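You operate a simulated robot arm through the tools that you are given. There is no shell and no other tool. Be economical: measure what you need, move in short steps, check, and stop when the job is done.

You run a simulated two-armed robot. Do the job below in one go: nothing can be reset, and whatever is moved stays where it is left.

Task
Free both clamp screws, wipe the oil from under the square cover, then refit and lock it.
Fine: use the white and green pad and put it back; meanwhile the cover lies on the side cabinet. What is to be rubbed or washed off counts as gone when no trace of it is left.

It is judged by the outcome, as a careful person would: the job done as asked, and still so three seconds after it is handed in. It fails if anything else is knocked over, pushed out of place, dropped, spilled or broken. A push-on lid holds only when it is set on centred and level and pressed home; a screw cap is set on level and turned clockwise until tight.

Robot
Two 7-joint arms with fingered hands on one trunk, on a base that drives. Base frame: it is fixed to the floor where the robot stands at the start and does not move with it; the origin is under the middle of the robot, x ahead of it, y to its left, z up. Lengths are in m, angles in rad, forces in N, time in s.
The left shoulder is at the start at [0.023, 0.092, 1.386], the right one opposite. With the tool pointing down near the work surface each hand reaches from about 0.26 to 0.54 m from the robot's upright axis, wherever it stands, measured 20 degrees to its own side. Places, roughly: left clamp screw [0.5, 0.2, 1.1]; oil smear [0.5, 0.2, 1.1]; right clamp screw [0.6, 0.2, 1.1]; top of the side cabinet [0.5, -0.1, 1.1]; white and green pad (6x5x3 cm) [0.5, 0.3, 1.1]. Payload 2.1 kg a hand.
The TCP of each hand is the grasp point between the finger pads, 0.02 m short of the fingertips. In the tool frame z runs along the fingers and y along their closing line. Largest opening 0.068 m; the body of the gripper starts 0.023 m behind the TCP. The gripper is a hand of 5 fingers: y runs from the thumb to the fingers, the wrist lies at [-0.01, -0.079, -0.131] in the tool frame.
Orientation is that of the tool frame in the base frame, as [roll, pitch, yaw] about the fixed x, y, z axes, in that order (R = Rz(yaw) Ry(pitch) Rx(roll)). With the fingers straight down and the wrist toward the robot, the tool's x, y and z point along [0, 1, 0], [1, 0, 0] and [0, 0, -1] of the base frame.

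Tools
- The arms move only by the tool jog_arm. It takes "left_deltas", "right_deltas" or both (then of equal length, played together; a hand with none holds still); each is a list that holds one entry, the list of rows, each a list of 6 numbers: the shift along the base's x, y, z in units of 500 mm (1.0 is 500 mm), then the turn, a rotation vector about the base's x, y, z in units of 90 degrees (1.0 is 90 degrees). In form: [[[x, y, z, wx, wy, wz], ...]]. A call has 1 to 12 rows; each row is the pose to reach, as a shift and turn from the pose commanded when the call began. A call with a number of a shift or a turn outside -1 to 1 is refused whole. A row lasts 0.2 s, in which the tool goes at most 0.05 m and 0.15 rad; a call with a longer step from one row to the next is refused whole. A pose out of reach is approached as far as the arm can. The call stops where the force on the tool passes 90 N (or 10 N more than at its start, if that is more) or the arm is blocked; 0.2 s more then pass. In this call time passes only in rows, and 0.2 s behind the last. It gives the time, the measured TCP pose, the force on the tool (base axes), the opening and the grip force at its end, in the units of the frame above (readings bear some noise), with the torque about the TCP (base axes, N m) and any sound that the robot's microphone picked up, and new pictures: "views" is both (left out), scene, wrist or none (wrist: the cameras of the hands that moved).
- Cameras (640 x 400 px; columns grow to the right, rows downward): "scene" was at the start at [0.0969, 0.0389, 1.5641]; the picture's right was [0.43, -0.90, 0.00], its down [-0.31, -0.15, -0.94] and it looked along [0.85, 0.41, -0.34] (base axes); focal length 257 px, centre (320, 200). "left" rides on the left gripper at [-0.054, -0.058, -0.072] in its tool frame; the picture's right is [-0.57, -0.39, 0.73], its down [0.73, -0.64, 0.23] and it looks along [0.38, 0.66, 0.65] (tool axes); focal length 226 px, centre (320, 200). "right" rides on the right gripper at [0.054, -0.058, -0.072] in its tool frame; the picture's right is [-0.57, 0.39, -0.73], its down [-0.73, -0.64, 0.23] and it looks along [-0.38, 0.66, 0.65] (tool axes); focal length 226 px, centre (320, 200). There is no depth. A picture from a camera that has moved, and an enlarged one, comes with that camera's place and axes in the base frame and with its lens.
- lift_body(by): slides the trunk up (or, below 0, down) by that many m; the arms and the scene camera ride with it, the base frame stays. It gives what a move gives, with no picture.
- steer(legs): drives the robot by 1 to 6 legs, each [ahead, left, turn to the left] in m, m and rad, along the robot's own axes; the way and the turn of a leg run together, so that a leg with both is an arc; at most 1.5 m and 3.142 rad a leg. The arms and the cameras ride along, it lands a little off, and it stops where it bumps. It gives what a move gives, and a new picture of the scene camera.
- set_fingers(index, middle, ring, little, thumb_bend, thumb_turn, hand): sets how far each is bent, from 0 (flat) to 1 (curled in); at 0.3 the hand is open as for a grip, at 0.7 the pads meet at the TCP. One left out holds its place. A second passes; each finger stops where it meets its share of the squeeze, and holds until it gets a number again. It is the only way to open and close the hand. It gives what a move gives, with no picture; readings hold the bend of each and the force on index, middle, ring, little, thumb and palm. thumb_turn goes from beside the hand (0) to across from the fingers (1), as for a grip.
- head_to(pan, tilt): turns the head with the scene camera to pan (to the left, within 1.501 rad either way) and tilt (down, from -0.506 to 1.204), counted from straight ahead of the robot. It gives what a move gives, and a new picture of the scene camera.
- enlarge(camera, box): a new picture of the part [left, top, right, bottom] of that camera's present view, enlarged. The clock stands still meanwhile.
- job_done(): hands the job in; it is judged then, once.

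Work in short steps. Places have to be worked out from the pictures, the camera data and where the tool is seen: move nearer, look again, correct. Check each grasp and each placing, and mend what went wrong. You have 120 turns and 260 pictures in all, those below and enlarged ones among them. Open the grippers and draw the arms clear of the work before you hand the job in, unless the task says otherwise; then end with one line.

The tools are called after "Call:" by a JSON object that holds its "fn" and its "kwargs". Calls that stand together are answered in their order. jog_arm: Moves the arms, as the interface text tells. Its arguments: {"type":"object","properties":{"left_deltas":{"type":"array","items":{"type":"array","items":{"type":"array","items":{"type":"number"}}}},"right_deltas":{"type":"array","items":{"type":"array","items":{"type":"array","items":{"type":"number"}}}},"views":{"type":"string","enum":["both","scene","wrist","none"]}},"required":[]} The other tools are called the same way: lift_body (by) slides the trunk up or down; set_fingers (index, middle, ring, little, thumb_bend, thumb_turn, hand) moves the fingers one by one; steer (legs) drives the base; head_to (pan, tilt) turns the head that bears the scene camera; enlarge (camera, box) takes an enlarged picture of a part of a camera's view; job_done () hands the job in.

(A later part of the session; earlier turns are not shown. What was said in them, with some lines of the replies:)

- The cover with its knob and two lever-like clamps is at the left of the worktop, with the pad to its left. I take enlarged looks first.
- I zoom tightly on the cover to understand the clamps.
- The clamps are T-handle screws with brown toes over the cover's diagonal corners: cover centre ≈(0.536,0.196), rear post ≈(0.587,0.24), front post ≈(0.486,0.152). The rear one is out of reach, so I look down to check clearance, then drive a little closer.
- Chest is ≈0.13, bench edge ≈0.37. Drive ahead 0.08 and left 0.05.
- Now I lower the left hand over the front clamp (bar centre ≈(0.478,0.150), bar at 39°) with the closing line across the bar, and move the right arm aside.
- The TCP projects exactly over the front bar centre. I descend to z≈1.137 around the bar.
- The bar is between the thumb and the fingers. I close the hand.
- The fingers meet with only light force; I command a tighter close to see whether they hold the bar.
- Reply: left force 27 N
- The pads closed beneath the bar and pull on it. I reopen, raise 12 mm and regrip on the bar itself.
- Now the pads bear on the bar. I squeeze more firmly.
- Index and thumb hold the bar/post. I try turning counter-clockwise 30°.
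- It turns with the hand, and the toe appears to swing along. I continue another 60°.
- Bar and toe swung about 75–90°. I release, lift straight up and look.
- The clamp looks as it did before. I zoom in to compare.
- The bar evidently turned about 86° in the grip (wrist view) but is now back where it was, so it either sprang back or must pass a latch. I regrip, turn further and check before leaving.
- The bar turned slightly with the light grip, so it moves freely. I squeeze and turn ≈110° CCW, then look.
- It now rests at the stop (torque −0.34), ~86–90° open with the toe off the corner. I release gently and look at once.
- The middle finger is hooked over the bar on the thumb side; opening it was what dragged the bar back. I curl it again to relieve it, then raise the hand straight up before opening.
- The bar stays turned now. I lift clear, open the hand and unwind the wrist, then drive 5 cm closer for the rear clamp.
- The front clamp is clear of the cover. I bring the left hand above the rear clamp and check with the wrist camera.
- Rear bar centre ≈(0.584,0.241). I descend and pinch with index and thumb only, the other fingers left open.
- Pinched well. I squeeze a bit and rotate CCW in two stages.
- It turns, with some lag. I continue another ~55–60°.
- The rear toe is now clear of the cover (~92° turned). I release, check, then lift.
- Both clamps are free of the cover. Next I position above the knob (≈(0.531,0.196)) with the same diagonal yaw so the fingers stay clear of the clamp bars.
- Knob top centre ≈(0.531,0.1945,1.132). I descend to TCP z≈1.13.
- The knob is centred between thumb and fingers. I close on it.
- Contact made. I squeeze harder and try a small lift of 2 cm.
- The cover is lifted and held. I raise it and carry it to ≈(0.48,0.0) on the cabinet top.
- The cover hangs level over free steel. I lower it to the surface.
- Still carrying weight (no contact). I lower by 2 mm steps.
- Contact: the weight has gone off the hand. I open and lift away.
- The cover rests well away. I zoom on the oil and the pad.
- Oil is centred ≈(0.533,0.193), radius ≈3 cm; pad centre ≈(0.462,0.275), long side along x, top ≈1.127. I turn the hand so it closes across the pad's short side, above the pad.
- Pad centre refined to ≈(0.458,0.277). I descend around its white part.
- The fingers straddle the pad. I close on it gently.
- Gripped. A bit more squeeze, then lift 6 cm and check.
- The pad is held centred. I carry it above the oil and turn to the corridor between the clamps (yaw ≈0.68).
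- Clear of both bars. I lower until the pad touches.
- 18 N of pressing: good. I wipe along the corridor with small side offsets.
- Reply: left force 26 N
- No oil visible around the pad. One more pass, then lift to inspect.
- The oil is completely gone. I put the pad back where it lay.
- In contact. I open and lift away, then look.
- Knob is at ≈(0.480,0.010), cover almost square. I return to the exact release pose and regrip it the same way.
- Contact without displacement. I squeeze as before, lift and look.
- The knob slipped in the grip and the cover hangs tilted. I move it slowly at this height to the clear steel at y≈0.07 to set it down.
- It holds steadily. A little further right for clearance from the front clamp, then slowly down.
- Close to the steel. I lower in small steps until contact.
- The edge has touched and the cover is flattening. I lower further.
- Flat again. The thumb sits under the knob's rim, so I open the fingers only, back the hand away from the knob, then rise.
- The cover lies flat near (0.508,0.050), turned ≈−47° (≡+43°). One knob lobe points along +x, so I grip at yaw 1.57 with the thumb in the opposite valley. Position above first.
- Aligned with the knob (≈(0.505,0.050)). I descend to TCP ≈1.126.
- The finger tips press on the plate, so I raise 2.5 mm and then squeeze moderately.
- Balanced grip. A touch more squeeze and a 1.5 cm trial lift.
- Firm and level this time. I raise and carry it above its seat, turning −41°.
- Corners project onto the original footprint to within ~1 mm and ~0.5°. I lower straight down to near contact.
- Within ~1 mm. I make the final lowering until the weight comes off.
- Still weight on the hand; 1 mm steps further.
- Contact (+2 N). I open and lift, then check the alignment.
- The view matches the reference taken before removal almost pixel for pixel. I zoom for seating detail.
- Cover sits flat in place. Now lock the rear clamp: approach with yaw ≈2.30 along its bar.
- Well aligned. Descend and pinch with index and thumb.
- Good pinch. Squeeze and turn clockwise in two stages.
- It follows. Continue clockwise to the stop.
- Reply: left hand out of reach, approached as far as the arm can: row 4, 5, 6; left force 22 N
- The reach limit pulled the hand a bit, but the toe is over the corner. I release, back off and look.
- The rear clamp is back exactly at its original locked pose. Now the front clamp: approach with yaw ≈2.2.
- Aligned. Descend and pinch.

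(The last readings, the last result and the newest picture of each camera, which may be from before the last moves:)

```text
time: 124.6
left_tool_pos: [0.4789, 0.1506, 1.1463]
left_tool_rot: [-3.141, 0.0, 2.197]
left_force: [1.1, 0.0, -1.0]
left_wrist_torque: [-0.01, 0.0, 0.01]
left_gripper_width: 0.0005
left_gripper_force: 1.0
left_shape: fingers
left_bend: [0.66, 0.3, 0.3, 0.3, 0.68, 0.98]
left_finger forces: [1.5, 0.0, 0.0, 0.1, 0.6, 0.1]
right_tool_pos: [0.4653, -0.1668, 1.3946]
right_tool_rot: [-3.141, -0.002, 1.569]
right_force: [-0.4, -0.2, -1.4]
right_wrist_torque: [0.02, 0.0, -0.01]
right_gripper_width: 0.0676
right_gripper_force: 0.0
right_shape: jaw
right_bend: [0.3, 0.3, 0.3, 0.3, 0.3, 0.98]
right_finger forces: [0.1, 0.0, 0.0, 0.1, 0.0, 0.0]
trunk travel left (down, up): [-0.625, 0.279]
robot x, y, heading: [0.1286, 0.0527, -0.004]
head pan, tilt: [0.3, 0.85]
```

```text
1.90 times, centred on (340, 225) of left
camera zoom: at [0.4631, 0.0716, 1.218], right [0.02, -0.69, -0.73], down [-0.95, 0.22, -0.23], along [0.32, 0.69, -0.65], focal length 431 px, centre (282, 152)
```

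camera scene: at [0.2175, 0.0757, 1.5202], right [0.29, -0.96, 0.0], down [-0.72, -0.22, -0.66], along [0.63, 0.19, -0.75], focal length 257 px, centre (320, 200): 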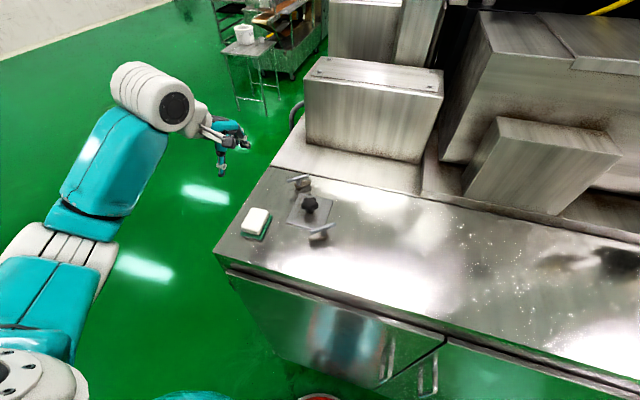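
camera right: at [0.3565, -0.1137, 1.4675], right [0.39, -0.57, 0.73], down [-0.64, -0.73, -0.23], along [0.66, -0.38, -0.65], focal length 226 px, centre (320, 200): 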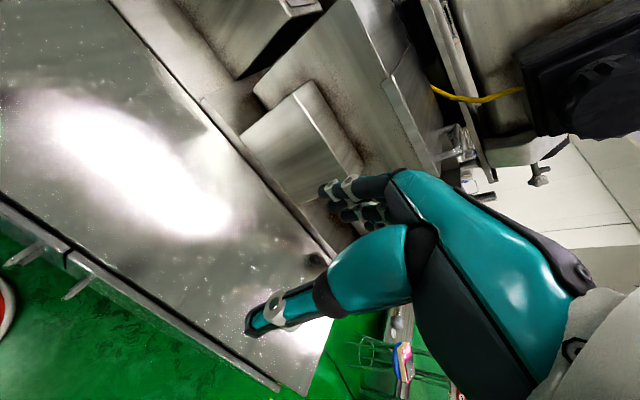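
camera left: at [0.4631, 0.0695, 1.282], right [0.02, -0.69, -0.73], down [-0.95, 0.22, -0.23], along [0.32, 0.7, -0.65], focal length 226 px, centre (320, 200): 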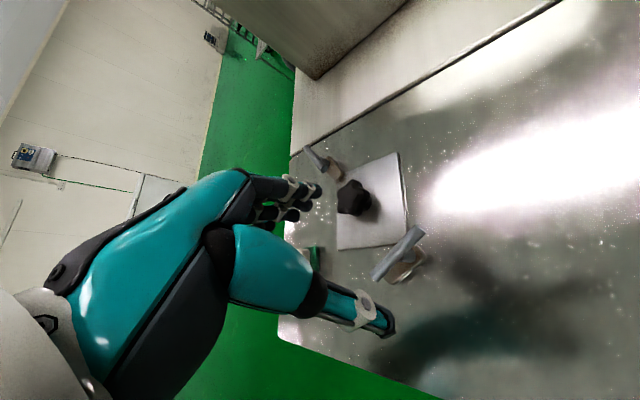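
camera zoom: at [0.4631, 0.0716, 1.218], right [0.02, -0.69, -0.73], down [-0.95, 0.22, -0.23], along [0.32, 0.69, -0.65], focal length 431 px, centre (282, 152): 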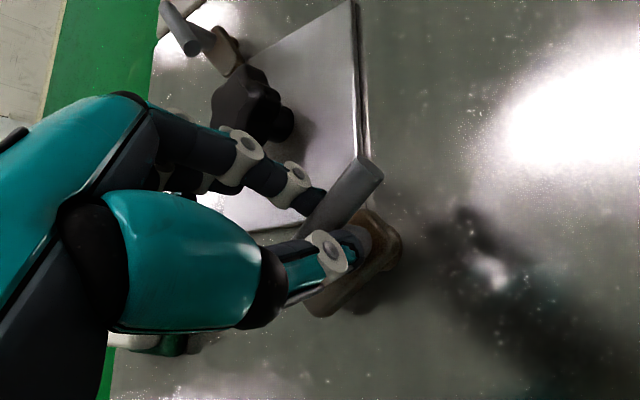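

Good pinch; squeeze and turn clockwise.

Call:
{"fn": "set_fingers", "kwargs": {"hand": "left", "index": 0.8, "thumb_bend": 0.8}}

Call:
{"fn": "jog_arm", "kwargs": {"left_deltas": [[[0, 0, 0, 0, 0, -0.09], [0, 0, 0, 0, 0, -0.18], [0, 0, 0, 0, 0, -0.27], [0, 0, 0, 0, 0, -0.36], [0, 0, 0, 0, 0, -0.45], [0, 0, 0, 0, 0, -0.54], [0, 0, 0, 0, 0, -0.63], [0, 0, 0, 0, 0, -0.72], [0, 0, 0, 0, 0, -0.8], [0, 0, 0, 0, 0, -0.87], [0, 0, 0, 0, 0, -0.93], [0, 0, 0, 0, 0, -0.97]]], "views": "none"}}

Call:
{"fn": "enlarge", "kwargs": {"camera": "left", "box": [200, 120, 480, 330]}}

Call:
{"fn": "enlarge", "kwargs": {"camera": "scene", "box": [260, 160, 360, 260]}}

```text
time: 125.6
left_tool_pos: [0.4801, 0.1501, 1.1462]
left_tool_rot: [3.141, -0.001, 2.198]
left_force: [0.2, 1.2, -5.1]
left_wrist_torque: [0.02, 0.0, -0.02]
left_gripper_width: 0.0001
left_gripper_force: 7.0
left_shape: fingers
left_bend: [0.76, 0.3, 0.3, 0.3, 0.71, 0.97]
left_finger forces: [7.3, 0.1, 0.1, 0.1, 6.9, 0.1]
right_tool_pos: [0.4664, -0.1662, 1.3963]
right_tool_rot: [3.141, -0.001, 1.569]
right_force: [-0.6, 0.5, 0.1]
right_wrist_torque: [-0.02, 0.0, -0.02]
right_gripper_width: 0.068
right_gripper_force: 0.1
right_shape: jaw
right_bend: [0.3, 0.3, 0.3, 0.3, 0.3, 0.98]
right_finger forces: [0.0, 0.0, 0.0, 0.1, 0.0, 0.0]
trunk travel left (down, up): [-0.625, 0.279]
robot x, y, heading: [0.1319, 0.0538, -0.002]
head pan, tilt: [0.3, 0.85]
```

```text
time: 128.2
left_tool_pos: [0.4787, 0.1506, 1.1448]
left_tool_rot: [-3.141, 0.0, 0.672]
left_force: [0.3, 0.9, -2.2]
left_wrist_torque: [0.05, 0.01, 0.0]
left_gripper_width: 0.0
left_gripper_force: 7.3
left_shape: fingers
left_bend: [0.77, 0.3, 0.3, 0.3, 0.71, 0.97]
left_finger forces: [6.8, 0.0, 0.1, 0.0, 7.8, 0.0]
right_tool_pos: [0.4649, -0.1677, 1.396]
right_tool_rot: [-3.141, 0.0, 1.571]
right_force: [-0.5, 0.0, -0.1]
right_wrist_torque: [-0.03, 0.04, -0.02]
right_gripper_width: 0.0677
right_gripper_force: 0.2
right_shape: jaw
right_bend: [0.3, 0.3, 0.3, 0.3, 0.3, 0.98]
right_finger forces: [0.0, 0.1, 0.0, 0.0, 0.1, 0.0]
trunk travel left (down, up): [-0.625, 0.279]
robot x, y, heading: [0.1312, 0.0526, 0.001]
head pan, tilt: [0.3, 0.85]
```

```text
1.90 times, centred on (340, 225) of left
camera zoom: at [0.3992, 0.1617, 1.2173], right [-0.68, -0.05, -0.73], down [0.17, 0.96, -0.23], along [0.71, -0.28, -0.65], focal length 431 px, centre (282, 152)
```

zoom: 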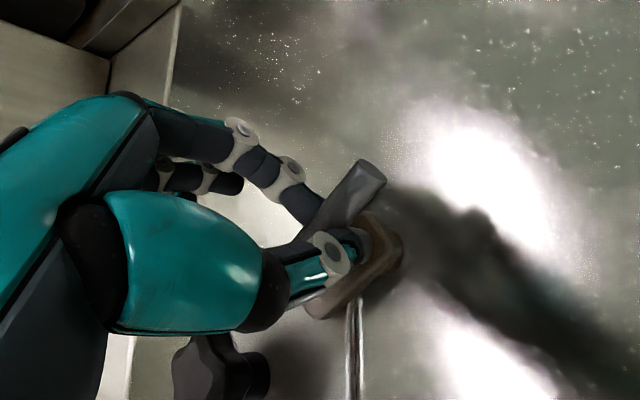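

```text
4.00 times, centred on (310, 210) of scene
camera zoom: at [0.2178, 0.0757, 1.5201], right [0.29, -0.96, 0.0], down [-0.72, -0.22, -0.66], along [0.63, 0.19, -0.75], focal length 1027 px, centre (360, 160)
```

zoom: 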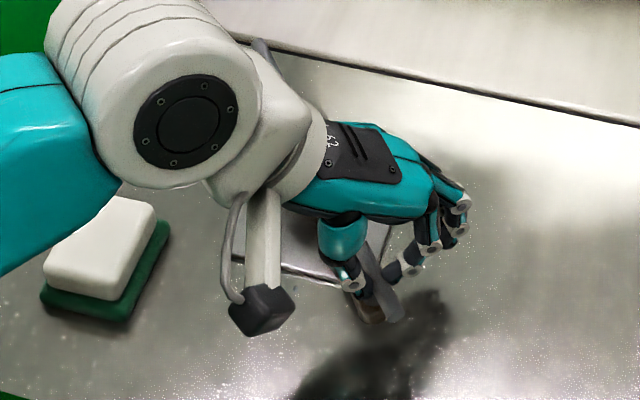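

No stop felt yet; continue clockwise ≈25°.

Call:
{"fn": "jog_arm", "kwargs": {"left_deltas": [[[0, 0, 0, 0, 0, -0.07], [0, 0, 0, 0, 0, -0.14], [0, 0, 0, 0, 0, -0.21], [0, 0, 0, 0, 0, -0.28]]], "views": "none"}}

Call:
{"fn": "enlarge", "kwargs": {"camera": "left", "box": [200, 120, 480, 330]}}

Call:
{"fn": "enlarge", "kwargs": {"camera": "scene", "box": [260, 160, 360, 260]}}

```text
time: 129.2
left_tool_pos: [0.4802, 0.1502, 1.1453]
left_tool_rot: [3.139, 0.0, 0.232]
left_force: [5.5, -3.6, 0.6]
left_wrist_torque: [-0.05, -0.04, 0.08]
left_gripper_width: 0.0
left_gripper_force: 9.4
left_shape: fingers
left_bend: [0.77, 0.3, 0.3, 0.3, 0.71, 0.95]
left_finger forces: [12.1, 0.0, 0.0, 0.1, 6.3, 0.0]
right_tool_pos: [0.4672, -0.1672, 1.3952]
right_tool_rot: [-3.138, -0.002, 1.568]
right_force: [0.7, 0.2, -0.9]
right_wrist_torque: [0.01, 0.01, 0.01]
right_gripper_width: 0.0676
right_gripper_force: 0.0
right_shape: jaw
right_bend: [0.3, 0.3, 0.3, 0.3, 0.3, 0.98]
right_finger forces: [0.0, 0.0, 0.0, 0.0, 0.0, 0.0]
trunk travel left (down, up): [-0.625, 0.279]
robot x, y, heading: [0.129, 0.0529, 0.003]
head pan, tilt: [0.3, 0.85]
```

```text
1.90 times, centred on (340, 225) of left
camera zoom: at [0.4127, 0.1936, 1.2172], right [-0.64, 0.25, -0.73], down [0.57, 0.79, -0.23], along [0.52, -0.56, -0.65], focal length 431 px, centre (282, 152)
```

zoom: 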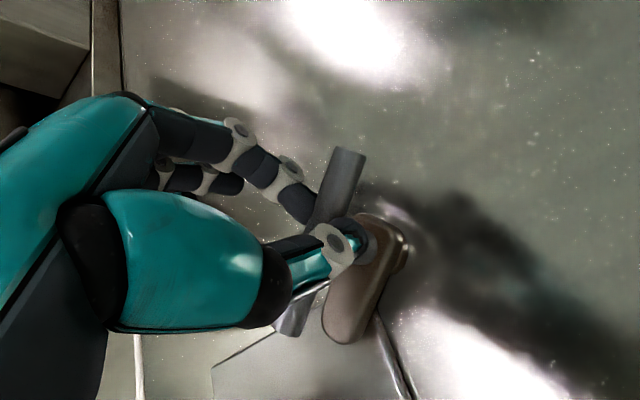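

```text
4.00 times, centred on (310, 210) of scene
camera zoom: at [0.2187, 0.0748, 1.5201], right [0.29, -0.96, 0.0], down [-0.72, -0.22, -0.66], along [0.63, 0.19, -0.75], focal length 1027 px, centre (360, 160)
```

zoom: 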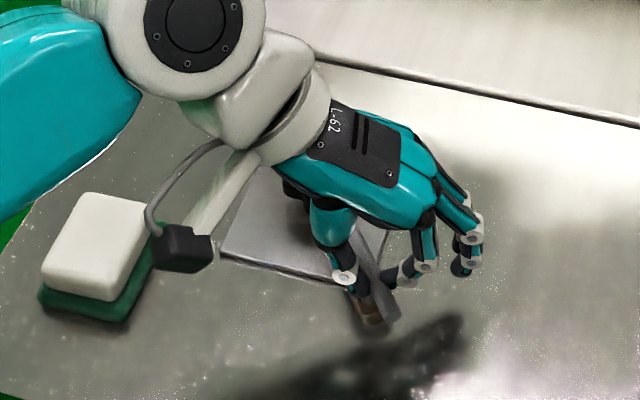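

Resistance is building (index 12 N). One more 10° to confirm the stop.

Call:
{"fn": "jog_arm", "kwargs": {"left_deltas": [[[0, 0, 0, 0, 0, -0.06], [0, 0, 0, 0, 0, -0.12]]], "views": "none"}}

Call:
{"fn": "enlarge", "kwargs": {"camera": "left", "box": [200, 120, 480, 330]}}

```text
time: 129.8
left_tool_pos: [0.4793, 0.1501, 1.1441]
left_tool_rot: [3.141, 0.001, 0.044]
left_force: [6.6, -5.6, 2.4]
left_wrist_torque: [-0.08, -0.09, 0.09]
left_gripper_width: 0.0
left_gripper_force: 10.9
left_shape: fingers
left_bend: [0.77, 0.3, 0.3, 0.3, 0.72, 0.94]
left_finger forces: [15.1, 0.1, 0.0, 0.0, 6.5, 0.0]
right_tool_pos: [0.467, -0.1671, 1.3943]
right_tool_rot: [-3.14, 0.001, 1.57]
right_force: [-1.1, -0.1, -0.4]
right_wrist_torque: [0.01, -0.01, 0.03]
right_gripper_width: 0.0676
right_gripper_force: 0.1
right_shape: jaw
right_bend: [0.3, 0.3, 0.3, 0.3, 0.3, 0.98]
right_finger forces: [0.0, 0.0, 0.0, 0.0, 0.0, 0.1]
trunk travel left (down, up): [-0.625, 0.279]
robot x, y, heading: [0.1322, 0.056, 0.005]
head pan, tilt: [0.3, 0.85]
```

```text
1.90 times, centred on (340, 225) of left
camera zoom: at [0.4226, 0.2051, 1.217], right [-0.58, 0.36, -0.73], down [0.7, 0.67, -0.23], along [0.41, -0.65, -0.65], focal length 431 px, centre (282, 152)
```

zoom: 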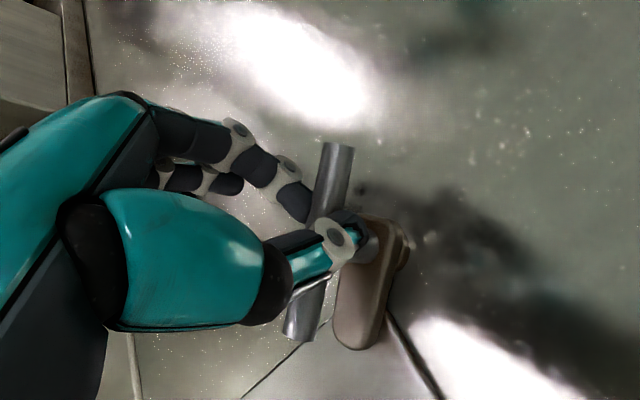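

The bar no longer moves — the stop is reached. I release and look.

Call:
{"fn": "set_fingers", "kwargs": {"hand": "left", "index": 0.3, "thumb_bend": 0.3}}

Call:
{"fn": "jog_arm", "kwargs": {"left_deltas": [[[0, 0.0, 0.05, 0, 0, 0], [0, 0, 0.12, 0, 0, 0.06], [0, 0.0, 0.2, 0, 0, 0.14], [0, 0.04, 0.25, 0, 0, 0.22], [-0.02, 0.1, 0.25, 0, 0, 0.3], [-0.04, 0.16, 0.25, 0, 0, 0.38], [-0.05, 0.22, 0.25, 0, 0, 0.46], [-0.06, 0.28, 0.25, 0, 0, 0.54], [-0.06, 0.33, 0.25, 0, 0, 0.62]]], "views": "none"}}

Call:
{"fn": "enlarge", "kwargs": {"camera": "scene", "box": [240, 140, 360, 260]}}

Call:
{"fn": "enlarge", "kwargs": {"camera": "scene", "box": [290, 185, 350, 245]}}

```text
time: 130.8
left_tool_pos: [0.4787, 0.1508, 1.1458]
left_tool_rot: [-3.141, -0.001, 0.047]
left_force: [-0.4, -0.8, 0.1]
left_wrist_torque: [-0.01, -0.02, 0.02]
left_gripper_width: 0.0623
left_gripper_force: 0.0
left_shape: fingers
left_bend: [0.3, 0.3, 0.3, 0.3, 0.3, 0.98]
left_finger forces: [0.1, 0.0, 0.0, 0.0, 0.0, 0.1]
right_tool_pos: [0.466, -0.1671, 1.3958]
right_tool_rot: [-3.141, 0.001, 1.569]
right_force: [-0.5, -0.7, 0.2]
right_wrist_torque: [-0.02, 0.0, -0.03]
right_gripper_width: 0.0677
right_gripper_force: 0.1
right_shape: jaw
right_bend: [0.3, 0.3, 0.3, 0.3, 0.3, 0.98]
right_finger forces: [0.1, 0.0, 0.1, 0.0, 0.0, 0.0]
trunk travel left (down, up): [-0.625, 0.279]
robot x, y, heading: [0.133, 0.056, -0.008]
head pan, tilt: [0.3, 0.85]
```

```text
time: 132.8
left_tool_pos: [0.4474, 0.315, 1.2704]
left_tool_rot: [3.14, 0.0, 1.022]
left_force: [-1.1, -1.0, -1.1]
left_wrist_torque: [0.01, -0.01, -0.02]
left_gripper_width: 0.0618
left_gripper_force: 0.0
left_shape: fingers
left_bend: [0.3, 0.3, 0.3, 0.3, 0.3, 0.98]
left_finger forces: [0.0, 0.1, 0.1, 0.0, 0.1, 0.1]
right_tool_pos: [0.4662, -0.1656, 1.3953]
right_tool_rot: [3.141, -0.001, 1.57]
right_force: [-0.3, 0.9, 0.1]
right_wrist_torque: [0.02, -0.01, 0.0]
right_gripper_width: 0.0675
right_gripper_force: 0.0
right_shape: jaw
right_bend: [0.3, 0.3, 0.3, 0.3, 0.3, 0.98]
right_finger forces: [0.0, 0.1, 0.1, 0.0, 0.0, 0.1]
trunk travel left (down, up): [-0.625, 0.279]
robot x, y, heading: [0.1329, 0.0565, -0.0]
head pan, tilt: [0.3, 0.85]
```

```text
3.33 times, centred on (300, 200) of scene
camera zoom: at [0.2173, 0.0758, 1.5202], right [0.29, -0.96, 0.0], down [-0.72, -0.22, -0.66], along [0.63, 0.19, -0.75], focal length 856 px, centre (387, 200)
```

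zoom: 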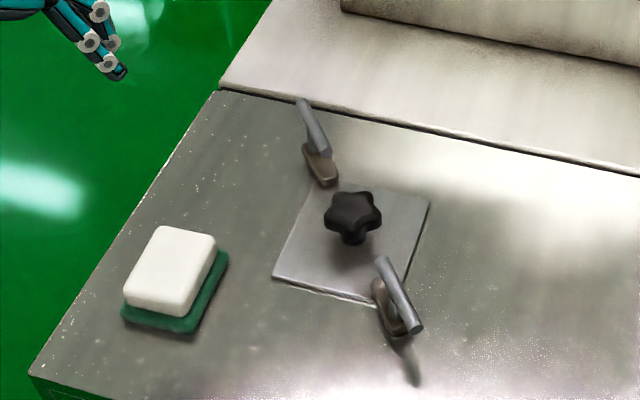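

```text
6.67 times, centred on (320, 215) of scene
camera zoom: at [0.2173, 0.0758, 1.5202], right [0.29, -0.96, 0.0], down [-0.72, -0.22, -0.66], along [0.63, 0.19, -0.75], focal length 1712 px, centre (320, 100)
```

zoom: 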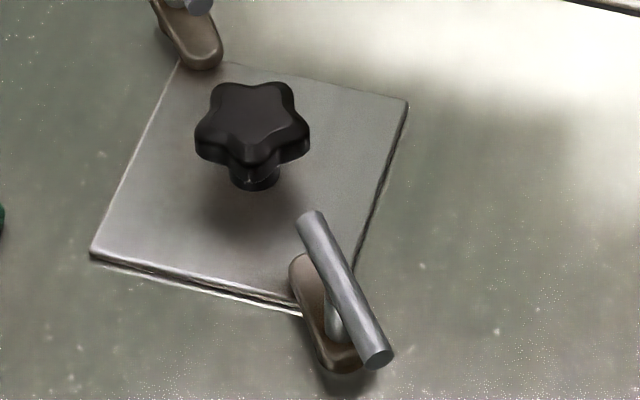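

Both clamps are back over the cover corners at their stops, cover flat and centred, pad back beside it. I raise the left arm and back the robot off a little.

Call:
{"fn": "jog_arm", "kwargs": {"left_deltas": [[[0, 0.02, 0.06, 0, 0, 0], [-0.02, 0.04, 0.12, 0, 0, 0], [-0.05, 0.05, 0.2, 0, 0, 0], [-0.1, 0.05, 0.26, 0, 0, 0]]], "views": "none"}}

Call:
{"fn": "steer", "kwargs": {"legs": [[-0.12, 0.0, 0.0]]}}

Call:
{"fn": "enlarge", "kwargs": {"camera": "scene", "box": [240, 110, 400, 250]}}

```text
time: 133.8
left_tool_pos: [0.3965, 0.3416, 1.4017]
left_tool_rot: [3.138, 0.0, 1.02]
left_force: [0.3, 0.4, 0.1]
left_wrist_torque: [-0.03, 0.0, -0.01]
left_gripper_width: 0.0625
left_gripper_force: 0.0
left_shape: fingers
left_bend: [0.3, 0.3, 0.3, 0.3, 0.3, 0.98]
left_finger forces: [0.0, 0.0, 0.0, 0.0, 0.1, 0.0]
right_tool_pos: [0.4651, -0.1667, 1.3958]
right_tool_rot: [-3.141, 0.001, 1.57]
right_force: [-1.1, 0.1, 0.3]
right_wrist_torque: [-0.02, 0.0, -0.01]
right_gripper_width: 0.0677
right_gripper_force: 0.1
right_shape: jaw
right_bend: [0.3, 0.3, 0.3, 0.3, 0.3, 0.98]
right_finger forces: [0.0, 0.0, 0.1, 0.0, 0.0, 0.1]
trunk travel left (down, up): [-0.625, 0.279]
robot x, y, heading: [0.1297, 0.0572, -0.0]
head pan, tilt: [0.3, 0.85]
```

```text
time: 135.0
left_tool_pos: [0.2735, 0.3406, 1.401]
left_tool_rot: [3.139, -0.001, 1.018]
left_force: [-0.3, -0.2, 0.0]
left_wrist_torque: [0.01, -0.01, 0.0]
left_gripper_width: 0.0623
left_gripper_force: 0.0
left_shape: fingers
left_bend: [0.3, 0.3, 0.3, 0.3, 0.3, 0.98]
left_finger forces: [0.1, 0.0, 0.0, 0.0, 0.1, 0.1]
right_tool_pos: [0.3428, -0.1674, 1.3956]
right_tool_rot: [-3.139, 0.001, 1.569]
right_force: [-0.5, 0.7, -1.1]
right_wrist_torque: [-0.02, -0.01, 0.0]
right_gripper_width: 0.0676
right_gripper_force: 0.0
right_shape: jaw
right_bend: [0.3, 0.3, 0.3, 0.3, 0.3, 0.98]
right_finger forces: [0.0, 0.0, 0.1, 0.0, 0.0, 0.0]
trunk travel left (down, up): [-0.625, 0.279]
robot x, y, heading: [0.0097, 0.0564, 0.0]
head pan, tilt: [0.3, 0.85]
camera scene: at [0.0941, 0.0758, 1.5203], right [0.29, -0.96, 0.0], down [-0.72, -0.22, -0.66], along [0.63, 0.19, -0.75], focal length 257 px, centre (320, 200)
```

scene: 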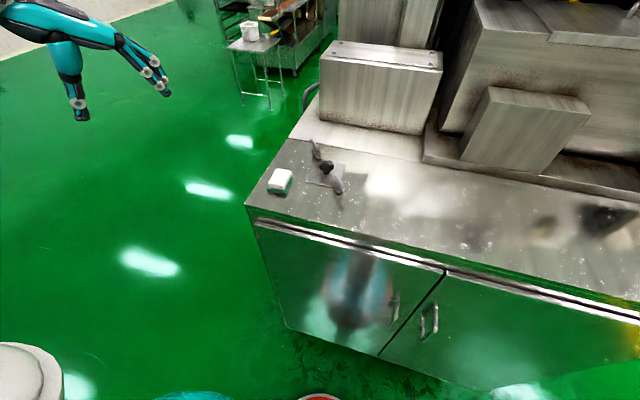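

```text
2.86 times, centred on (320, 180) of scene
camera zoom: at [0.0941, 0.0758, 1.5203], right [0.29, -0.96, 0.0], down [-0.72, -0.22, -0.66], along [0.63, 0.19, -0.75], focal length 734 px, centre (320, 257)
```

zoom: 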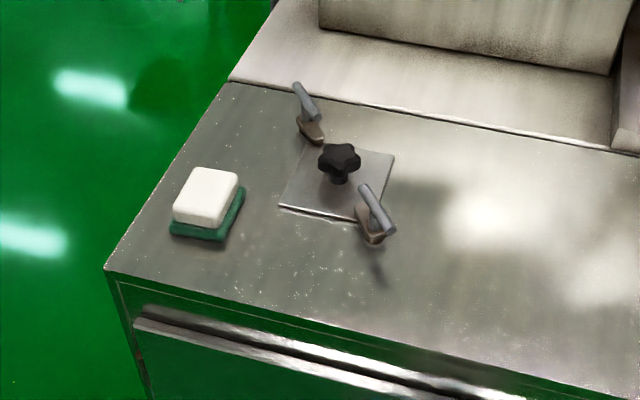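

Everything is in place and both arms are clear, so I hand the job in.

Call:
{"fn": "job_done", "kwargs": {}}

```text
The job is handed in.
```

The job is done and handed in: I freed both clamp screws, wiped the oil off with the white and green pad until no trace showed, then refitted the square cover and turned both screws clockwise to their stops. On the way back the cover slipped in the grip; I set it down on the cabinet top and gripped it again. The pad is back within about 1 cm of where it lay.
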